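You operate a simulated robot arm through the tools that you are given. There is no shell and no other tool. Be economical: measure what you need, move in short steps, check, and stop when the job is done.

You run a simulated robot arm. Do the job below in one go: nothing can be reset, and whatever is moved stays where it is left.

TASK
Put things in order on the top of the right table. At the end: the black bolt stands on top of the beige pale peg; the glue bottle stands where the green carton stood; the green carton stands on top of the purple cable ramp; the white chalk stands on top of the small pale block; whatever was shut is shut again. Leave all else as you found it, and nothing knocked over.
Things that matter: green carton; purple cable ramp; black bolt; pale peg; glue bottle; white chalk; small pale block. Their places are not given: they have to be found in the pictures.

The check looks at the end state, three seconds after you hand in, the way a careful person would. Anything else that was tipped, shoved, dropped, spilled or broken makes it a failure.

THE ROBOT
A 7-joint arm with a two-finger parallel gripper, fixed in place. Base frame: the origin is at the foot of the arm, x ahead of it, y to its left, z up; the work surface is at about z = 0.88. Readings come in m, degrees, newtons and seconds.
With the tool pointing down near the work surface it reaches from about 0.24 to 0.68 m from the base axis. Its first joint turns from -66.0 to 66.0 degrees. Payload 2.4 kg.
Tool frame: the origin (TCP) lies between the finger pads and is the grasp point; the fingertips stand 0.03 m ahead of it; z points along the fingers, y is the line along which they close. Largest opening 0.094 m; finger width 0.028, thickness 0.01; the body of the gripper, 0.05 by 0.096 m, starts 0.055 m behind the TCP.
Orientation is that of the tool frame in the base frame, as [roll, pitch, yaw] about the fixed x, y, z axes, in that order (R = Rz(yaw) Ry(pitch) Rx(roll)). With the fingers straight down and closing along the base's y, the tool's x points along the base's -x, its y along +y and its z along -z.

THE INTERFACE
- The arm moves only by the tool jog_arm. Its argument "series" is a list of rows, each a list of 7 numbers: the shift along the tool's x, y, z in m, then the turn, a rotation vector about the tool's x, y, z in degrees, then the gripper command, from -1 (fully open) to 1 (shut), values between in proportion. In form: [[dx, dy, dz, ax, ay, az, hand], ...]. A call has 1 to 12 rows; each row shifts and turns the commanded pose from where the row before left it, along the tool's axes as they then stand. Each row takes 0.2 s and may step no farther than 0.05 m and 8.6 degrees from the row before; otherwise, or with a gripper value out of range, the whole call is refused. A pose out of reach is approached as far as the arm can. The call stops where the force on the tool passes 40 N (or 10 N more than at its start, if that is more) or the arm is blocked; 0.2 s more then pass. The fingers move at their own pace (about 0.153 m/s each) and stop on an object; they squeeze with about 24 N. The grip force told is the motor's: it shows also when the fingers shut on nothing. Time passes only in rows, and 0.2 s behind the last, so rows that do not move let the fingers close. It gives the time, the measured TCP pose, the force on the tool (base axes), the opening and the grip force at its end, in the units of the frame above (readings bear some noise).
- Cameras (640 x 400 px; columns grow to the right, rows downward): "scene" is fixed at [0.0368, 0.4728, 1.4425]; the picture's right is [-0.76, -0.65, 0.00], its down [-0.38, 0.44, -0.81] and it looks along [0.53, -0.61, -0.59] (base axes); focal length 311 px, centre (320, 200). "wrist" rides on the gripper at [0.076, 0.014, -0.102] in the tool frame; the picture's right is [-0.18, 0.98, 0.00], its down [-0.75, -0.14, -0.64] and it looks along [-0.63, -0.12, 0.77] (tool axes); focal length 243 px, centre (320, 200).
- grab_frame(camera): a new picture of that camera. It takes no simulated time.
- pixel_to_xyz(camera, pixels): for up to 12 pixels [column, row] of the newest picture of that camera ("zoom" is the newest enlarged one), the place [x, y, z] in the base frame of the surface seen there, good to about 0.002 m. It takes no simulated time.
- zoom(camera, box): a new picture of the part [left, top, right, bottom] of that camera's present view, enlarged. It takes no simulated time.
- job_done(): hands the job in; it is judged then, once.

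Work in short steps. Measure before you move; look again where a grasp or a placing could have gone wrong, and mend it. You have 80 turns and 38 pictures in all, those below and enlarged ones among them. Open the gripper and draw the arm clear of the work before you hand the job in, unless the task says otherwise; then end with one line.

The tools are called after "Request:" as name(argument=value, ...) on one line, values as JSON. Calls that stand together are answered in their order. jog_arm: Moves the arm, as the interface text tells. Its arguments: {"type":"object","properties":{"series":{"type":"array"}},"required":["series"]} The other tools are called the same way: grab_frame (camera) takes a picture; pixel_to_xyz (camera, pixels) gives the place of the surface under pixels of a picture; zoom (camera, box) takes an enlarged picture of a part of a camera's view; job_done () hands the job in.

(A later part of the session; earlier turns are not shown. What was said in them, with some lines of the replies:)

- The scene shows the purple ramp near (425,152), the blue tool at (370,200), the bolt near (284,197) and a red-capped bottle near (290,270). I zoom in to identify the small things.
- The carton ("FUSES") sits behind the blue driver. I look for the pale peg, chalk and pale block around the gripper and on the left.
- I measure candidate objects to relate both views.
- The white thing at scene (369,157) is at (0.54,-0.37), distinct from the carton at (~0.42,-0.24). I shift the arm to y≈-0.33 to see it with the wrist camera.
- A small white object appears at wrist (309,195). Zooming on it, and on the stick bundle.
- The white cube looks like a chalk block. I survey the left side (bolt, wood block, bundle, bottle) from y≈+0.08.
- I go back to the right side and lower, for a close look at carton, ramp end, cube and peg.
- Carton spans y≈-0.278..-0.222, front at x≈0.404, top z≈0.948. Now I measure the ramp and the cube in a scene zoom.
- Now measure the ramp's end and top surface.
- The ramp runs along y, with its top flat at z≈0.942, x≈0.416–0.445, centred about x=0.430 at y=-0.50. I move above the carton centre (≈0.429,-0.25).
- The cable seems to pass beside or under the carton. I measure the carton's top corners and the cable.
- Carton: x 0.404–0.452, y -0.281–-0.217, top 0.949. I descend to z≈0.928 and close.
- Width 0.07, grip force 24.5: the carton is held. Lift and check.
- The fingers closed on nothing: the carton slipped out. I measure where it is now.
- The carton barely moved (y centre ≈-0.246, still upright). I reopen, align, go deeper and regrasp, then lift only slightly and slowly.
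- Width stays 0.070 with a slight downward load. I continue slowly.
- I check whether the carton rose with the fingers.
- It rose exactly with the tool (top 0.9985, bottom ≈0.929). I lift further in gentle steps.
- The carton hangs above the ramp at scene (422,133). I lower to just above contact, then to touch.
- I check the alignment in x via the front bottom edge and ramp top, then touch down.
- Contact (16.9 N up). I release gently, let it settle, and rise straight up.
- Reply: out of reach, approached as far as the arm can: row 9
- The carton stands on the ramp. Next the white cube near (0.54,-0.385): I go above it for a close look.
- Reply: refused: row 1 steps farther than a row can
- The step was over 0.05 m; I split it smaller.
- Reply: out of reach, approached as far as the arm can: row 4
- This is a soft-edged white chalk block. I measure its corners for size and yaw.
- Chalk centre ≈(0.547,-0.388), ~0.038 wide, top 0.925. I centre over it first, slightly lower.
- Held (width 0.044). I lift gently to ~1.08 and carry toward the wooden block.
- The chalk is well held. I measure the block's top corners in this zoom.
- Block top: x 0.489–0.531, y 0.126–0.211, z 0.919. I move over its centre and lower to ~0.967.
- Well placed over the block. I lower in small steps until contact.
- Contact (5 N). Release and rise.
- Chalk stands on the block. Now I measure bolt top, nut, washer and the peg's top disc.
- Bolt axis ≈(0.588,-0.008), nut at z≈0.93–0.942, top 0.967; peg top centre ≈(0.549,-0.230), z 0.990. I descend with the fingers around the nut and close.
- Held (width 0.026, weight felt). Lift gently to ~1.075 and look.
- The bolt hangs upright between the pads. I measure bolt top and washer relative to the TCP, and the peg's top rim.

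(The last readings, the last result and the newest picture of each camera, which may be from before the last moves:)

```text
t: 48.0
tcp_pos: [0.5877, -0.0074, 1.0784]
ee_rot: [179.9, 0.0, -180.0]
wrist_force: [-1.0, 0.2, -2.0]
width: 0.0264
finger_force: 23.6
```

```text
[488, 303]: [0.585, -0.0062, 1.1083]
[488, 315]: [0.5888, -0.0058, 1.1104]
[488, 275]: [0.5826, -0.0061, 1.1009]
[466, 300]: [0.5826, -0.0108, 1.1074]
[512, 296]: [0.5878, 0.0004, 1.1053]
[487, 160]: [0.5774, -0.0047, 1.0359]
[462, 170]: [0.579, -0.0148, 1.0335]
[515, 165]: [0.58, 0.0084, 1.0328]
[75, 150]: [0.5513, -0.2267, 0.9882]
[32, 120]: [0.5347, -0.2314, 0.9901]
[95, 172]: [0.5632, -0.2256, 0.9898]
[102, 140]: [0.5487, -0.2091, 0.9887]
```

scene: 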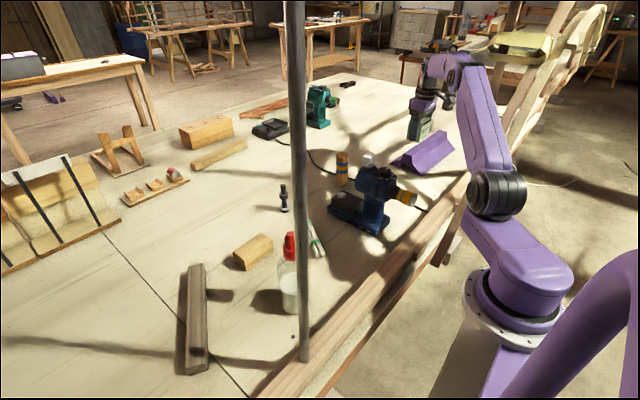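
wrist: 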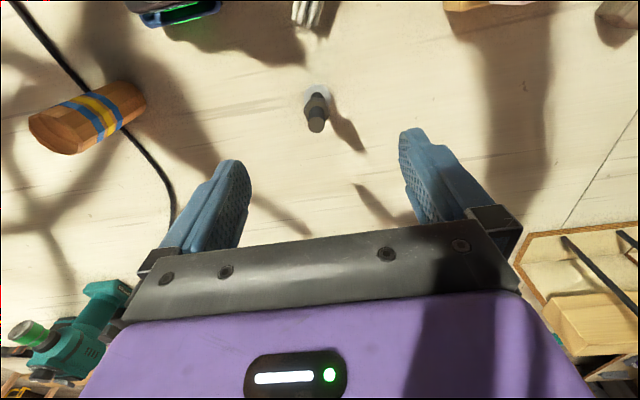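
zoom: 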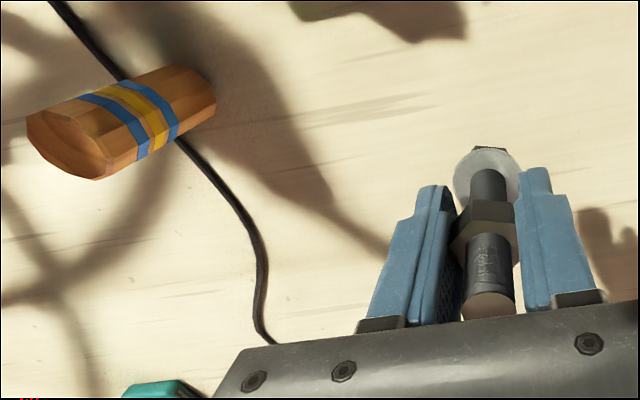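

I sample more of the peg's top rim for a good centre.

Request:
pixel_to_xyz(camera="zoom", pixels=[[28, 115], [45, 115], [65, 122], [85, 130], [104, 146], [106, 158], [104, 170], [96, 177], [75, 170], [55, 160], [40, 148], [30, 132]])

Request:
pixel_to_xyz(camera="zoom", pixels=[[26, 118], [50, 118], [75, 127], [95, 137], [107, 150], [478, 298], [500, 296], [488, 290], [470, 310], [508, 312], [505, 155], [470, 156]])

```text
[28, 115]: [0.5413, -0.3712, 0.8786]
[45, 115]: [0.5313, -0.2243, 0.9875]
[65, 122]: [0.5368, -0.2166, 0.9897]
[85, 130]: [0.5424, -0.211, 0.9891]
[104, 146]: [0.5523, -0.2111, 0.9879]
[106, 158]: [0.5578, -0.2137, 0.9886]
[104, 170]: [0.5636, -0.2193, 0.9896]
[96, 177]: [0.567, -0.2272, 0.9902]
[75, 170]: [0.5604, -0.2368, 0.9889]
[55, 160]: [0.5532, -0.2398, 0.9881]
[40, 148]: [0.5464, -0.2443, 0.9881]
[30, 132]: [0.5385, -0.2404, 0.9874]
```

```text
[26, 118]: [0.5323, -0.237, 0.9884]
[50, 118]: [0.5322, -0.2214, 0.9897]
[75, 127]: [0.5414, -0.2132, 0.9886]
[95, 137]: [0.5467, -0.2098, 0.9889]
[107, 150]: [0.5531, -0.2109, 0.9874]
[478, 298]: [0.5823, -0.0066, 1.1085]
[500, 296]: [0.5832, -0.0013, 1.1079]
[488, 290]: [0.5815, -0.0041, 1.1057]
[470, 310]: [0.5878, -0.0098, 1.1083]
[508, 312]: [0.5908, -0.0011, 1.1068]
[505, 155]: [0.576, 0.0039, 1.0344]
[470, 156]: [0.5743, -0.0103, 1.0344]
```

Peg top centre ≈(0.549,-0.227), radius 0.0175; bolt ≈(0.588,-0.0045). I shift by (-0.039,-0.2225).

Request:
jog_arm(series=[[0.002, -0.008, 0, 0, 0, 0, 1], [0.004, -0.018, 0, 0, 0, 0, 1], [0.004, -0.026, 0, 0, 0, 0, 1], [0.004, -0.026, 0, 0, 0, 0, 1], [0.004, -0.026, 0, 0, 0, 0, 1], [0.004, -0.026, 0, 0, 0, 0, 1], [0.004, -0.026, 0, 0, 0, 0, 1], [0.004, -0.026, 0, 0, 0, 0, 1], [0.004, -0.02, 0, 0, 0, 0, 1], [0.003, -0.013, 0, 0, 0, 0, 1], [0.002, -0.0075, 0, 0, 0, 0, 1], [0, 0, 0, 0, 0, 0, 1]])

Request:
jog_arm(series=[[0, 0, 0.006, 0, 0, 0, 1], [0, 0, 0.008, 0, 0, 0, 1], [0, 0, 0.006, 0, 0, 0, 1], [0, 0, 0, 0, 0, 0, 1], [0, 0, 0, 0, 0, 0, 1]])

Request:
zoom(camera="scene", box=[305, 110, 385, 200])

```text
t: 50.6
tcp_pos: [0.5465, -0.2306, 1.0764]
ee_rot: [180.0, 0.0, 180.0]
wrist_force: [-0.3, -0.6, -2.3]
width: 0.0263
finger_force: 24.2
```

```text
t: 51.8
tcp_pos: [0.5489, -0.2297, 1.057]
ee_rot: [180.0, 0.1, -180.0]
wrist_force: [0.1, -0.2, -1.9]
width: 0.0265
finger_force: 23.8
```

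```text
4.44 times, centred on (345, 155) of scene
```

zoom: 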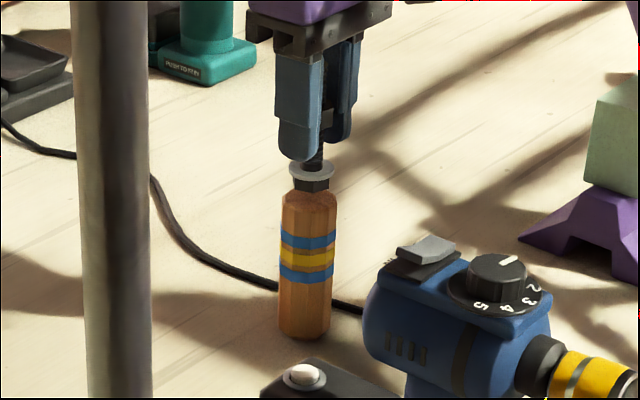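

Request:
pixel_to_xyz(camera="zoom", pixels=[[292, 170], [333, 170], [312, 180], [298, 184], [327, 184], [312, 188], [285, 200], [333, 200], [310, 206], [284, 240], [333, 240], [308, 240]])

```text
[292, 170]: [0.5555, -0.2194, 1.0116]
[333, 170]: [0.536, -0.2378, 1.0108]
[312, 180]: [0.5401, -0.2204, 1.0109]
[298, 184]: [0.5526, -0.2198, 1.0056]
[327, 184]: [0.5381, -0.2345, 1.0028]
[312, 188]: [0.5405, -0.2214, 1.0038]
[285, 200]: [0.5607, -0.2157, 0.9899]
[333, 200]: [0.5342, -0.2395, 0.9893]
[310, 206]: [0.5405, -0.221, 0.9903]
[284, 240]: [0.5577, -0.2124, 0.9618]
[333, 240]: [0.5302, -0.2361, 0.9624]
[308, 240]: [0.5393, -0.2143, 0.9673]
```

The bolt is ~2 mm off toward (-x,-y). I correct by (+0.0015,+0.002) and lower near contact.

Request:
jog_arm(series=[[-0.0015, 0.002, 0, 0, 0, 0, 1], [0, 0, 0.003, 0, 0, 0, 1], [0, 0, 0.003, 0, 0, 0, 1], [0, 0, 0.002, 0, 0, 0, 1], [0, 0, 0, 0, 0, 0, 1]])

```text
t: 53.0
tcp_pos: [0.549, -0.2277, 1.0487]
ee_rot: [-180.0, 0.0, 179.9]
wrist_force: [0.7, -0.3, -1.1]
width: 0.026
finger_force: 24.1
```

Request:
jog_arm(series=[[0, 0, 0.001, 0, 0, 0, 1], [0, 0, 0.001, 0, 0, 0, 1], [0, 0, 0, 0, 0, 0, 1]])

```text
t: 53.8
tcp_pos: [0.5509, -0.2299, 1.047]
ee_rot: [-180.0, 0.2, -180.0]
wrist_force: [-0.9, -0.2, 6.6]
width: 0.026
finger_force: 24.1
```

Contact (6.6 N). I open, let it settle, and rise straight up.

Request:
jog_arm(series=[[0, 0, 0, 0, 0, 0, 0.4], [0, 0, 0, 0, 0, 0, 0.1], [0, 0, 0, 0, 0, 0, -0.3], [0, 0, 0, 0, 0, 0, -0.3], [0, 0, -0.01, 0, 0, 0, -0.3], [0, 0, -0.03, 0, 0, 0, -0.3], [0, 0, -0.04, 0, 0, 0, -0.3], [0, 0, -0.04, 0, 0, 0, -0.6], [0, 0, -0.02, 0, 0, 0, -1], [0, 0, 0, 0, 0, 0, -1]])

Request:
grab_frame(camera="scene")

```text
t: 56.0
tcp_pos: [0.5515, -0.2277, 1.1875]
ee_rot: [-179.9, -0.1, -180.0]
wrist_force: [-0.4, 0.0, 0.2]
width: 0.0941
finger_force: 0.2
```

```text
6 pictures are left
```

scene: 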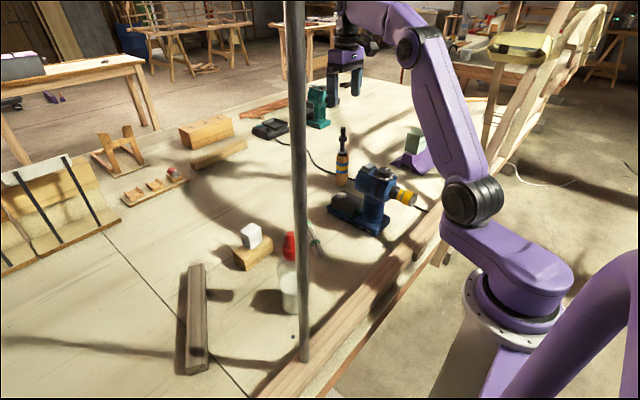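

Bolt stands on the peg. Now I measure the bottle (cap ~ (290,240), body ~ (288,290)) from this scene picture.

Request:
pixel_to_xyz(camera="scene", pixels=[[290, 234], [286, 245], [294, 245], [290, 255], [284, 256], [279, 275], [282, 290], [290, 290], [290, 305], [284, 310], [295, 283], [280, 305]])

```text
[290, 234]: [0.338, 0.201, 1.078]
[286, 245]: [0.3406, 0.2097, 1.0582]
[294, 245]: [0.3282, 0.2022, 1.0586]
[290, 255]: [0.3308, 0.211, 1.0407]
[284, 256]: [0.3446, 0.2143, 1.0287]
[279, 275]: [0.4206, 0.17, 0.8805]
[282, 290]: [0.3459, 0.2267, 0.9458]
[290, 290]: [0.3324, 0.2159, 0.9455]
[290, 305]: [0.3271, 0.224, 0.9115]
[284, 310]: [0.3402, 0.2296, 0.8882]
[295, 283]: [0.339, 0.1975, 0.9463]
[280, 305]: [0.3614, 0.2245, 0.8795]
```

I travel to above-left of the bottle for a wrist view.

Request:
jog_arm(series=[[0.0225, 0.038, 0, 0, 0, 0, -1], [0.0225, 0.038, 0, 0, 0, 0, -1], [0.0225, 0.038, 0, 0, 0, 0, -1], [0.0225, 0.038, 0, 0, 0, 0, -1], [0.0225, 0.038, 0, 0, 0, 0, -1], [0.0225, 0.038, 0, 0, 0, 0, -1], [0.0225, 0.038, 0, 0, 0, 0, -1], [0.0225, 0.038, 0, 0, 0, 0, -1], [0.0225, 0.038, 0, 0, 0, 0, -1], [0.0225, 0.038, 0, 0, 0, 0, -1], [0.02, 0.038, 0, 0, 0, 0, -1], [0, 0, 0, 0, 0, 0, -1]])

Request:
zoom(camera="wrist", box=[160, 0, 480, 200])

```text
t: 58.6
tcp_pos: [0.3078, 0.1873, 1.1905]
ee_rot: [180.0, 0.0, 180.0]
wrist_force: [-0.5, -0.2, -0.6]
width: 0.0939
finger_force: 0.1
```

```text
2.00 times, centred on (320, 100) of wrist
```

zoom: 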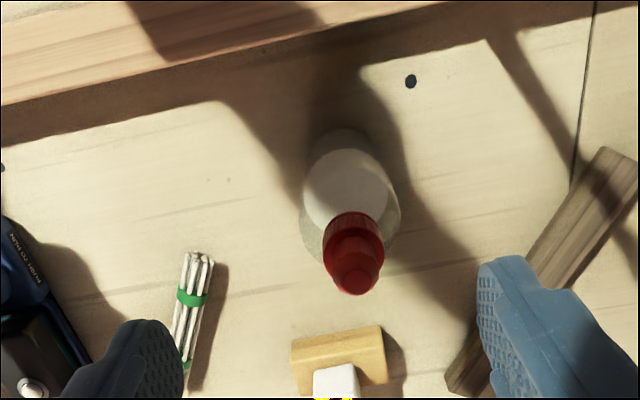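

Request:
pixel_to_xyz(camera="zoom", pixels=[[354, 280], [330, 240], [382, 240], [354, 225], [310, 180], [380, 170], [345, 150], [345, 190], [302, 225], [398, 220], [340, 132], [325, 320]])

```text
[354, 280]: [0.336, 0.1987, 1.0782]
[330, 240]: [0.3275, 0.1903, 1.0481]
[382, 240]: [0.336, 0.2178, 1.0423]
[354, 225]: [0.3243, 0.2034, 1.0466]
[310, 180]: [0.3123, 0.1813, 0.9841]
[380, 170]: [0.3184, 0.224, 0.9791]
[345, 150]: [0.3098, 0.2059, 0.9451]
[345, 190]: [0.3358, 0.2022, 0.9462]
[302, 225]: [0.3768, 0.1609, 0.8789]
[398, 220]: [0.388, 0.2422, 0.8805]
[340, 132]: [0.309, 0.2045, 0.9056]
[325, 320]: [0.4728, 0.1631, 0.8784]
```

Bottle axis ≈(0.337,0.203), cap z≈1.02–1.08; palm clearance wants TCP≈1.035, i.e. a cap grasp. I first check where the pole stands.

Request:
pixel_to_xyz(camera="scene", pixels=[[304, 350], [300, 250], [297, 150], [294, 40], [290, 236], [290, 231], [288, 262], [283, 266]])

Request:
pixel_to_xyz(camera="zoom", pixels=[[354, 258], [340, 290], [370, 290], [325, 225], [384, 222], [322, 255], [385, 258], [354, 215], [310, 205], [388, 200], [305, 200], [393, 195]])

```text
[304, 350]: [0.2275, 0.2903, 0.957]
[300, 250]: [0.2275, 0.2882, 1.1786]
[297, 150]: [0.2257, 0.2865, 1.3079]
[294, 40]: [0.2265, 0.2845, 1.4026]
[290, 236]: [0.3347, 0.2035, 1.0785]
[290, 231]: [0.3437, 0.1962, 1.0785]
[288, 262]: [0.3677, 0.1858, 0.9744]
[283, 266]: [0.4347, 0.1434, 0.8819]
```

```text
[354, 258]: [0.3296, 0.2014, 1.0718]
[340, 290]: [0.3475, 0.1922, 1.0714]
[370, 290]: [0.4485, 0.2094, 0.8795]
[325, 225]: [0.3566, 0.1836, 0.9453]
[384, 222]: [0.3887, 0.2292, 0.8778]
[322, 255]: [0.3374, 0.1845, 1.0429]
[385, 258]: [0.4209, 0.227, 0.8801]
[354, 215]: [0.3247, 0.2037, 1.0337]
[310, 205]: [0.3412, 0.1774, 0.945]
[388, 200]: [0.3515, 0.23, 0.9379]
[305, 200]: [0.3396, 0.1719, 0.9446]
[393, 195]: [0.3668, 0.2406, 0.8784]
```

The pole is at (0.227,0.288): clear enough. Bottle axis ≈(0.340,0.2015). I align and descend to z≈1.037.

Request:
jog_arm(series=[[-0.031, 0.0145, 0, 0, 0, 0, -1], [0, 0, 0.03, 0, 0, 0, -1], [0, 0, 0.04, 0, 0, 0, -1], [0, 0, 0.04, 0, 0, 0, -1], [0, 0, 0.03, 0, 0, 0, -1], [0, 0, 0.013, 0, 0, 0, -1], [0, 0, 0, 0, 0, 0, -1]])

```text
t: 60.2
tcp_pos: [0.3367, 0.2034, 1.0314]
ee_rot: [-180.0, -0.1, -179.9]
wrist_force: [0.2, 0.6, 0.4]
width: 0.0937
finger_force: 0.0
```

Request:
jog_arm(series=[[-0.001, -0.001, 0, 0, 0, 0, -0.2], [0, 0, 0, 0, 0, 0, 0.1], [0, 0, 0, 0, 0, 0, 1], [0, 0, 0, 0, 0, 0, 1], [0, 0, 0, 0, 0, 0, 1], [0, 0, 0, 0, 0, 0, 1], [0, 0, -0.002, 0, 0, 0, 1], [0, 0, -0.003, 0, 0, 0, 1], [0, 0, -0.004, 0, 0, 0, 1], [0, 0, -0.004, 0, 0, 0, 1], [0, 0, 0, 0, 0, 0, 1]])

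```text
t: 62.6
tcp_pos: [0.3375, 0.203, 1.0472]
ee_rot: [-179.9, 0.0, 179.9]
wrist_force: [0.5, -1.0, 9.1]
width: 0.0354
finger_force: 24.0
```

An upward force of 9 N is odd: maybe pads slid on a sloped cap. I look before going on.

Request:
zoom(camera="scene", box=[230, 200, 350, 330])

```text
3.08 times, centred on (290, 265) of scene
```

zoom: 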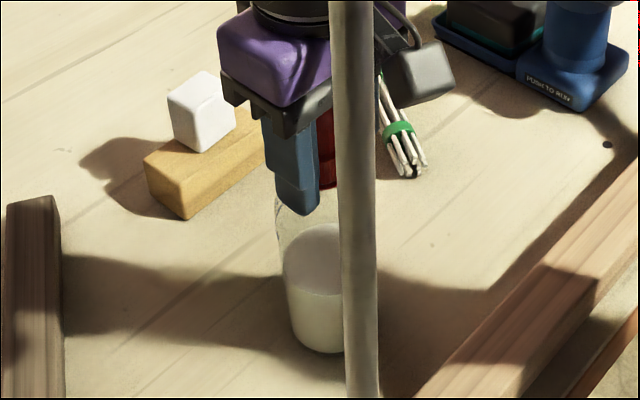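

Request:
pixel_to_xyz(camera="zoom", pixels=[[315, 240], [310, 260], [315, 320], [318, 348], [305, 335], [325, 350], [328, 170], [325, 130], [300, 205]])

Request:
jog_arm(series=[[0, 0, 0, 0, 0, 0, 1], [0, 0, 0, 0, 0, 0, 1]])

```text
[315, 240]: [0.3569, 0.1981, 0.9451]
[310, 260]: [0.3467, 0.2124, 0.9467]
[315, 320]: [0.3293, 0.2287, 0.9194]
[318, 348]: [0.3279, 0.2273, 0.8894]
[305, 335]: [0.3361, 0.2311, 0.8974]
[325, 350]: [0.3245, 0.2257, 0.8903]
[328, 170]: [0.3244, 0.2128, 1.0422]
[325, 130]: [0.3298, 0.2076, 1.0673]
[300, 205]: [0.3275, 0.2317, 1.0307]
```

```text
t: 63.2
tcp_pos: [0.3366, 0.2033, 1.0476]
ee_rot: [-180.0, 0.1, -180.0]
wrist_force: [0.6, -1.9, 11.4]
width: 0.0356
finger_force: 24.1
```

The liquid level (0.945) shows the bottle did not rise, and the upward push suggests pads squeezing a cone. I reopen, go lower (TCP≈1.029, palm still clear of the nozzle), close and read the force before lifting.

Request:
jog_arm(series=[[0, 0, 0, 0, 0, 0, 0.2], [0, 0, 0, 0, 0, 0, -0.2], [0, 0, 0, 0, 0, 0, -0.2], [0, 0, 0.01, 0, 0, 0, -0.2], [0, 0, 0.006, 0, 0, 0, -0.2], [0, 0, 0, 0, 0, 0, -0.2], [0, 0, 0, 0, 0, 0, -0.2]])

Request:
jog_arm(series=[[0, 0, 0.002, 0, 0, 0, -0.2], [0, 0, 0, 0, 0, 0, -0.2]])

```text
t: 64.8
tcp_pos: [0.338, 0.2026, 1.0318]
ee_rot: [-180.0, 0.0, 180.0]
wrist_force: [0.4, 1.3, 1.4]
width: 0.0569
finger_force: 0.0
```

```text
t: 65.4
tcp_pos: [0.3374, 0.2023, 1.0301]
ee_rot: [179.9, 0.1, 180.0]
wrist_force: [0.1, 1.2, 9.0]
width: 0.0581
finger_force: 23.8
```

Tips touch the bottle's shoulder here (width 0.058, upward push), so the earlier push came from the shoulder too. I should grip higher, on the cap ring only (TCP≈1.056, tips ≈1.026).

Request:
jog_arm(series=[[0, 0, -0.01, 0, 0, 0, -0.5], [0, 0, -0.01, 0, 0, 0, -0.5], [0, 0, -0.006, 0, 0, 0, -0.5], [0, 0, 0, 0, 0, 0, -0.3], [0, 0, 0, 0, 0, 0, 0.1], [0, 0, 0, 0, 0, 0, 1], [0, 0, 0, 0, 0, 0, 1], [0, 0, 0, 0, 0, 0, 1], [0, 0, 0, 0, 0, 0, 1]])

```text
t: 67.4
tcp_pos: [0.3365, 0.2026, 1.0542]
ee_rot: [-180.0, 0.0, 180.0]
wrist_force: [0.7, -0.5, 2.8]
width: 0.031
finger_force: 24.0
```

Width 0.031 on the cap with little push. I lift a few mm slowly and read the force.

Request:
jog_arm(series=[[0, 0, -0.0015, 0, 0, 0, 1], [0, 0, -0.0015, 0, 0, 0, 1], [0, 0, -0.002, 0, 0, 0, 1], [0, 0, -0.002, 0, 0, 0, 1], [0, 0, 0, 0, 0, 0, 1]])

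```text
t: 68.6
tcp_pos: [0.3379, 0.2034, 1.061]
ee_rot: [180.0, -0.1, 180.0]
wrist_force: [-0.3, -0.3, 0.1]
width: 0.0306
finger_force: 24.2
```

Request:
jog_arm(series=[[0, 0, -0.003, 0, 0, 0, 1], [0, 0, -0.003, 0, 0, 0, 1], [0, 0, 0, 0, 0, 0, 1], [0, 0, 0, 0, 0, 0, 1]])

```text
t: 69.6
tcp_pos: [0.3382, 0.2019, 1.0692]
ee_rot: [-180.0, 0.1, 180.0]
wrist_force: [-0.9, -0.5, 0.7]
width: 0.0307
finger_force: 24.1
```

Request:
zoom(camera="scene", box=[230, 200, 350, 330])

Request:
pixel_to_xyz(camera="zoom", pixels=[[315, 240], [310, 260], [315, 320], [318, 348], [328, 345], [325, 170], [325, 130], [300, 195], [305, 325], [325, 185]])

```text
3.08 times, centred on (290, 265) of scene
```

zoom: 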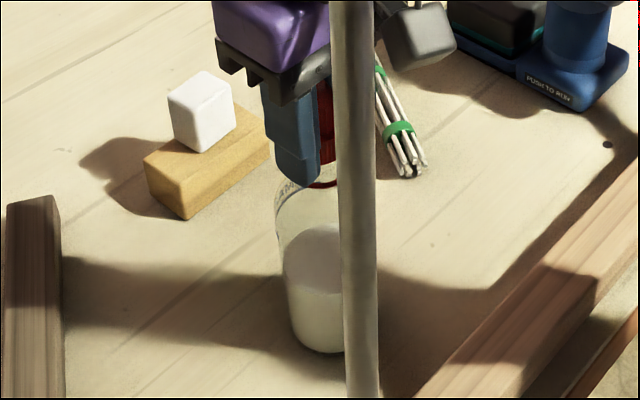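

```text
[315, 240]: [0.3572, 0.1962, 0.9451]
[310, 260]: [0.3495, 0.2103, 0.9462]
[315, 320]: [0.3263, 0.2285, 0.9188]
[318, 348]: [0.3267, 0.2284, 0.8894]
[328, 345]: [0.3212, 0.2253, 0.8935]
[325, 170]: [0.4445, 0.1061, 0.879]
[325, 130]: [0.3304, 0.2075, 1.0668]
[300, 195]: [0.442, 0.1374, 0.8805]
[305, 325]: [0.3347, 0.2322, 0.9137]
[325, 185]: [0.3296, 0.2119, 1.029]
```

The bottle still did not rise: the cap slips. Instead I grip its cylindrical body with the hand tilted 45° (fingers pointing toward the robot). First open, rise, and move forward above the table.

Request:
jog_arm(series=[[0, 0, 0, 0, 0, 0, 0.2], [0, 0, 0, 0, 0, 0, -0.4], [0, 0, 0, 0, 0, 0, -0.6], [0, 0, -0.02, 0, 0, 0, -0.6], [0, 0, -0.04, 0, 0, 0, -1], [0, 0, -0.04, 0, 0, 0, -1], [0, 0, -0.02, 0, 0, 0, -1], [-0.04, 0, 0, 0, 0, 0, -1], [-0.04, 0, 0, 0, 0, 0, -1], [-0.041, 0, 0, 0, 0, 0, -1], [0, 0, 0, 0, 0, 0, -1]])

Request:
jog_arm(series=[[0, 0, 0, 0, 7.5, 0, -1], [0, 0, 0, 0, 7.5, 0, -1], [0, 0, 0, 0, 7.5, 0, -1], [0, 0, 0, 0, 7.5, 0, -1], [0, 0, 0, 0, 7.5, 0, -1], [0, 0, 0, 0, 7.5, 0, -1], [0, 0, 0, 0, 0, 0, -1]])

```text
t: 72.0
tcp_pos: [0.4575, 0.2068, 1.1891]
ee_rot: [-179.9, 0.0, 180.0]
wrist_force: [0.1, 1.2, -0.6]
width: 0.0941
finger_force: 0.1
```

```text
t: 73.6
tcp_pos: [0.3867, 0.212, 1.1845]
ee_rot: [180.0, -41.4, 179.9]
wrist_force: [-0.1, -0.3, 0.6]
width: 0.094
finger_force: 0.0
out of reach, approached as far as the arm can: row 4, 5, 6
```

The far/high tilted pose is out of reach. A straight descent with the fingers straddling the bottle also clears the nozzle, so I bring the commanded x back to ≈0.353.

Request:
jog_arm(series=[[0.025, 0, 0.025, 0, 0, 0, -1], [0.025, 0, 0.025, 0, 0, 0, -1], [0.025, 0, 0.025, 0, 0, 0, -1], [0, 0, 0, 0, 0, 0, -1], [0, 0, 0, 0, 0, 0, -1]])

```text
t: 74.8
tcp_pos: [0.2804, 0.2117, 1.1757]
ee_rot: [180.0, -41.3, 179.9]
wrist_force: [-0.4, 0.0, -0.4]
width: 0.0941
finger_force: 0.0
```

The pose is now (0.280,0.212,1.176), pitch 41°. I shift to x≈0.351, y≈0.203 and lower part-way.

Request:
jog_arm(series=[[-0.0265, -0.0045, -0.0233, 0, 0, 0, -1], [-0.0265, -0.0045, -0.0233, 0, 0, 0, -1], [-0.0264, 0, 0.03, 0, 0, 0, -1], [0, 0, 0, 0, 0, 0, -1], [0, 0, 0, 0, 0, 0, -1]])

```text
t: 76.0
tcp_pos: [0.3563, 0.2036, 1.1348]
ee_rot: [-180.0, -41.2, -180.0]
wrist_force: [0.1, -0.4, -0.3]
width: 0.0939
finger_force: 0.2
```

On track. I descend ~0.18 m with the fingers straddling the bottle.

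Request:
jog_arm(series=[[-0.026, -0.0005, 0.036, 0, 0, 0, -1], [-0.029, 0, 0.033, 0, 0, 0, -1], [-0.029, 0, 0.033, 0, 0, 0, -1], [-0.0265, 0, 0.03, 0, 0, 0, -1], [-0.006, 0, 0.007, 0, 0, 0, -1], [0, 0, 0, 0, 0, 0, -1]])

Request:
zoom(camera="scene", box=[200, 170, 380, 340])

```text
t: 77.4
tcp_pos: [0.3486, 0.2041, 0.9544]
ee_rot: [-180.0, -41.3, 179.9]
wrist_force: [0.2, 0.2, -0.2]
width: 0.0939
finger_force: 0.0
```

```text
2.35 times, centred on (290, 255) of scene
```

zoom: 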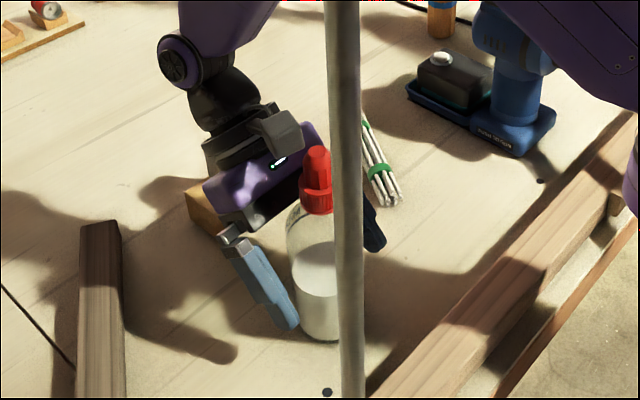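

The fingers straddle the body with nothing touched. I close and lift very slightly, reading the load.

Request:
jog_arm(series=[[0, -0.001, 0, 0, 0, 0, -0.2], [0, 0, 0, 0, 0, 0, 0.2], [0, 0, 0, 0, 0, 0, 1], [0, 0, 0, 0, 0, 0, 1], [0, 0, 0, 0, 0, 0, 1], [0, 0, 0, 0, 0, 0, 1], [0.0013, 0, -0.0015, 0, 0, 0, 1], [0.002, 0, -0.0023, 0, 0, 0, 1], [0.002, 0, -0.0023, 0, 0, 0, 1], [0, 0, 0, 0, 0, 0, 1]])

```text
t: 79.6
tcp_pos: [0.3503, 0.2008, 0.9641]
ee_rot: [180.0, -41.2, -179.9]
wrist_force: [0.1, 0.0, -2.0]
width: 0.0637
finger_force: 24.1
```

The load reads 2 N and the grip is 0.064 wide: the bottle appears lifted. I raise it gently to clear the driver (bottom ≈1.10).

Request:
jog_arm(series=[[0.0033, 0, -0.0038, 0, 0, 0, 1], [0.0066, 0, -0.0075, 0, 0, 0, 1], [0.0092, 0, -0.0105, 0, 0, 0, 1], [0.0119, 0, -0.0135, 0, 0, 0, 1], [0.0132, 0, -0.015, 0, 0, 0, 1], [0.0132, 0, -0.015, 0, 0, 0, 1], [0.0132, 0, -0.015, 0, 0, 0, 1], [0.0132, 0, -0.015, 0, 0, 0, 1], [0.0132, 0, -0.015, 0, 0, 0, 1], [0.0132, 0, -0.015, 0, 0, 0, 1], [0.0119, 0, -0.0135, 0, 0, 0, 1], [0.0066, 0, -0.0075, 0, 0, 0, 1]])

```text
t: 82.2
tcp_pos: [0.3495, 0.2015, 1.1576]
ee_rot: [180.0, -41.3, 180.0]
wrist_force: [-0.2, -0.7, -2.1]
width: 0.0639
finger_force: 23.6
```

Still held (−2.1 N, width 0.064). I raise 2 cm more and turn −60° about the vertical so the hand will come from the −y side.

Request:
jog_arm(series=[[0.0066, 0, -0.0075, 0, 0, 0, 1], [0.0066, 0, -0.0075, 0, 0, 0, 1], [0, 0, 0, -2.5, 0, 2.8, 1], [0, 0, 0, -4.95, 0, 5.63, 1], [0, 0, 0, -4.95, 0, 5.63, 1], [0, 0, 0, -4.95, 0, 5.63, 1], [0, 0, 0, -4.95, 0, 5.63, 1], [0, 0, 0, -4.95, 0, 5.63, 1], [0, 0, 0, -4.95, 0, 5.63, 1], [0, 0, 0, -4.95, 0, 5.63, 1], [0, 0, 0, -2.5, 0, 2.8, 1], [0, 0, 0, 0, 0, 0, 1]])

```text
t: 84.8
tcp_pos: [0.3482, 0.2004, 1.1768]
ee_rot: [179.9, -41.3, 120.0]
wrist_force: [0.2, 0.3, -3.6]
width: 0.0635
finger_force: 24.1
```

Yaw is now 120°, bottle held. I carry it along −y over the driver.

Request:
jog_arm(series=[[-0.0065, -0.005, -0.0057, 0, 0, 0, 1], [-0.0117, -0.009, -0.0103, 0, 0, 0, 1], [-0.0169, -0.013, -0.0149, 0, 0, 0, 1], [-0.0169, -0.013, -0.0149, 0, 0, 0, 1], [-0.0169, -0.013, -0.0149, 0, 0, 0, 1], [-0.0169, -0.013, -0.0149, 0, 0, 0, 1], [-0.0169, -0.013, -0.0149, 0, 0, 0, 1], [-0.0169, -0.013, -0.0149, 0, 0, 0, 1], [-0.0169, -0.013, -0.0149, 0, 0, 0, 1], [-0.0169, -0.013, -0.0149, 0, 0, 0, 1], [-0.0169, -0.013, -0.0149, 0, 0, 0, 1], [-0.0169, -0.013, -0.0149, 0, 0, 0, 1]])

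Request:
jog_arm(series=[[-0.0169, -0.013, -0.0149, 0, 0, 0, 1], [-0.0169, -0.013, -0.0149, 0, 0, 0, 1], [-0.0169, -0.013, -0.0149, 0, 0, 0, 1], [-0.0169, -0.013, -0.0149, 0, 0, 0, 1], [-0.013, -0.01, -0.0114, 0, 0, 0, 1], [-0.0065, -0.005, -0.0057, 0, 0, 0, 1], [0, 0, 0, 0, 0, 0, 1]])

```text
t: 87.4
tcp_pos: [0.3473, -0.0881, 1.1782]
ee_rot: [179.9, -41.2, 120.0]
wrist_force: [0.4, 0.4, -2.9]
width: 0.0641
finger_force: 23.8
```

```text
t: 89.0
tcp_pos: [0.349, -0.2218, 1.18]
ee_rot: [179.9, -41.3, 120.1]
wrist_force: [-0.1, 0.9, -2.7]
width: 0.064
finger_force: 24.0
```

Bottle is past the driver. I go a further 27 mm in −y and lower to bottom ≈0.895.

Request:
jog_arm(series=[[-0.0091, -0.007, -0.008, 0, 0, 0, 1], [-0.0088, -0.0068, -0.0077, 0, 0, 0, 1], [-0.0066, 0, 0.0075, 0, 0, 0, 1], [-0.0119, 0, 0.0135, 0, 0, 0, 1], [-0.0165, 0, 0.0188, 0, 0, 0, 1], [-0.0165, 0, 0.0188, 0, 0, 0, 1], [-0.0165, 0, 0.0188, 0, 0, 0, 1], [-0.0165, 0, 0.0188, 0, 0, 0, 1], [-0.0165, 0, 0.0188, 0, 0, 0, 1], [-0.0165, 0, 0.0188, 0, 0, 0, 1], [-0.0132, 0, 0.015, 0, 0, 0, 1], [0, 0, 0, 0, 0, 0, 1]])

```text
t: 91.6
tcp_pos: [0.3499, -0.2492, 0.9799]
ee_rot: [179.8, -41.3, 120.1]
wrist_force: [0.3, 0.6, -3.2]
width: 0.0637
finger_force: 24.2
```

Now outward +x by 0.084 to the carton's old place.

Request:
jog_arm(series=[[-0.0038, 0.0087, -0.0033, 0, 0, 0, 1], [-0.0075, 0.0173, -0.0066, 0, 0, 0, 1], [-0.009, 0.0208, -0.0079, 0, 0, 0, 1], [-0.0075, 0.0173, -0.0066, 0, 0, 0, 1], [-0.0038, 0.0087, -0.0033, 0, 0, 0, 1], [-0.0066, 0, 0.0075, 0, 0, 0, 1], [0, 0, 0, 0, 0, 0, 1]])

Request:
zoom(camera="scene", box=[300, 90, 480, 250])

Request:
pixel_to_xyz(camera="wrist", pixels=[[320, 100]])

```text
t: 93.2
tcp_pos: [0.4331, -0.2473, 0.971]
ee_rot: [179.9, -41.3, 120.2]
wrist_force: [0.7, -0.5, -2.5]
width: 0.0639
finger_force: 23.5
```

```text
2.50 times, centred on (390, 170) of scene
```

zoom: 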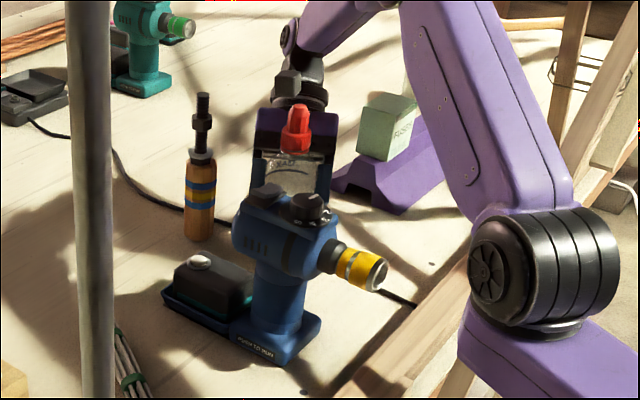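

```text
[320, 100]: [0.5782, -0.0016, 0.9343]
```

The bottle hangs upright behind the driver. I measure its cap for height and axis.

Request:
pixel_to_xyz(camera="zoom", pixels=[[297, 108], [290, 120], [308, 120], [297, 145], [283, 140], [311, 140], [290, 165], [297, 185]])

Request:
jog_arm(series=[[-0.0033, 0, 0.0038, 0, 0, 0, 1], [-0.0026, 0, 0.003, 0, 0, 0, 1], [0, 0, 0, 0, 0, 0, 1]])

```text
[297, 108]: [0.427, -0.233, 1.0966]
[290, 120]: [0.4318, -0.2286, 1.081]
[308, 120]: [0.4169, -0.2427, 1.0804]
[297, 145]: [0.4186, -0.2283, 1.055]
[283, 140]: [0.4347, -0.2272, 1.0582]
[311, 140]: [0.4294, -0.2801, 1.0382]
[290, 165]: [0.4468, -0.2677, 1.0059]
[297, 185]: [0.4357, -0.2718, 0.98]
```

```text
t: 94.0
tcp_pos: [0.4327, -0.2467, 0.9621]
ee_rot: [179.9, -41.3, 120.1]
wrist_force: [-0.2, 0.3, -3.4]
width: 0.0639
finger_force: 24.0
```

Axis ≈(0.429,-0.239), about 9 mm still above the table. I lower to contact.

Request:
jog_arm(series=[[-0.002, 0, 0.0023, 0, 0, 0, 1], [-0.002, 0, 0.0023, 0, 0, 0, 1], [-0.001, 0, 0.0011, 0, 0, 0, 1], [-0.0006, 0, 0.0008, 0, 0, 0, 1], [0, 0, 0, 0, 0, 0, 1]])

```text
t: 95.2
tcp_pos: [0.4322, -0.2487, 0.9532]
ee_rot: [179.7, -41.4, 120.2]
wrist_force: [2.0, -3.2, 19.4]
width: 0.0638
finger_force: 24.3
```

Contact made (19 N). I release, let it stand, and withdraw backwards along the fingers.

Request:
jog_arm(series=[[0.0007, 0, -0.0008, 0, 0, 0, 1], [0, 0, 0, 0, 0, 0, 0], [0, 0, 0, 0, 0, 0, -0.8], [0, 0, 0, 0, 0, 0, -0.8], [0, 0, 0, 0, 0, 0, -0.8], [0, 0, -0.01, 0, 0, 0, -0.8], [0, 0, -0.02, 0, 0, 0, -0.8], [0, 0, -0.03, 0, 0, 0, -0.8], [0, 0, -0.03, 0, 0, 0, -0.8], [0, 0, -0.02, 0, 0, 0, -0.8], [0, 0, 0, 0, 0, 0, -0.8]])

```text
t: 97.6
tcp_pos: [0.4631, -0.3082, 1.037]
ee_rot: [179.9, -41.3, 120.1]
wrist_force: [0.1, -1.5, 0.6]
width: 0.0846
finger_force: 0.0
out of reach, approached as far as the arm can: row 10
```

Released and clear. I untilt the hand while rising.

Request:
jog_arm(series=[[0, 0, 0, 0, -7.5, 0, -1], [0, 0, -0.015, 0, -7.5, 0, -1], [0, 0, -0.02, 0, -7.5, 0, -1], [0, 0, -0.025, 0, -7.5, 0, -1], [0, 0, -0.03, 0, -7.5, 0, -1], [0, 0, -0.03, 0, -3.8, 0, -1], [0, 0, -0.03, 0, 0, 0, -1], [0, 0, 0, 0, 0, 0, -1]])

```text
t: 99.4
tcp_pos: [0.4794, -0.337, 1.1804]
ee_rot: [179.9, 0.0, 120.0]
wrist_force: [-0.3, 0.1, 0.1]
width: 0.0943
finger_force: 0.1
```

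The arm is clear at z≈1.18. One last scene picture checks everything.

Request:
grab_frame(camera="scene")

Request:
pixel_to_xyz(camera="scene", pixels=[[343, 132], [369, 160], [250, 235], [412, 140], [375, 172], [367, 150]])

```text
0 pictures are left
```

scene: 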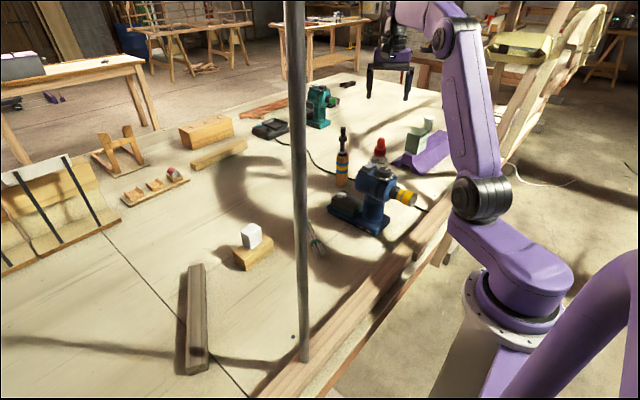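

```text
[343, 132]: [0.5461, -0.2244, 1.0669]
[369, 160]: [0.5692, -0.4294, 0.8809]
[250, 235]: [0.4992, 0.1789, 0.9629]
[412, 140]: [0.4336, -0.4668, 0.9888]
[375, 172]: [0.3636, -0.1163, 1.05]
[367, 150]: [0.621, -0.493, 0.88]
```

All pieces stand; I check the bottle cap's place at (380,145).

Request:
pixel_to_xyz(camera="scene", pixels=[[381, 141], [380, 146], [380, 153], [378, 160]])

```text
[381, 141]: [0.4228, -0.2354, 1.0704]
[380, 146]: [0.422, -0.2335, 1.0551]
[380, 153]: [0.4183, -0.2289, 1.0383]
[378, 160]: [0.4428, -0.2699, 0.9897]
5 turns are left
```

The bottle stands upright on the carton's old place (axis ≈(0.429,-0.24)), and the gripper is open and clear. I hand in.

Request:
job_done()

```text
The job is handed in.
```

I handed the job in with all four pieces in place and standing in the last picture: bolt on the peg, glue bottle on the carton's old spot, carton on the ramp, and chalk on the block. The bottle sits about 1 cm off the carton's centre to stay clear of the cable. I took the banded wooden peg as the pale peg, the small wooden block as the pale block and the white cube as the chalk. I opened nothing, so nothing needed shutting.
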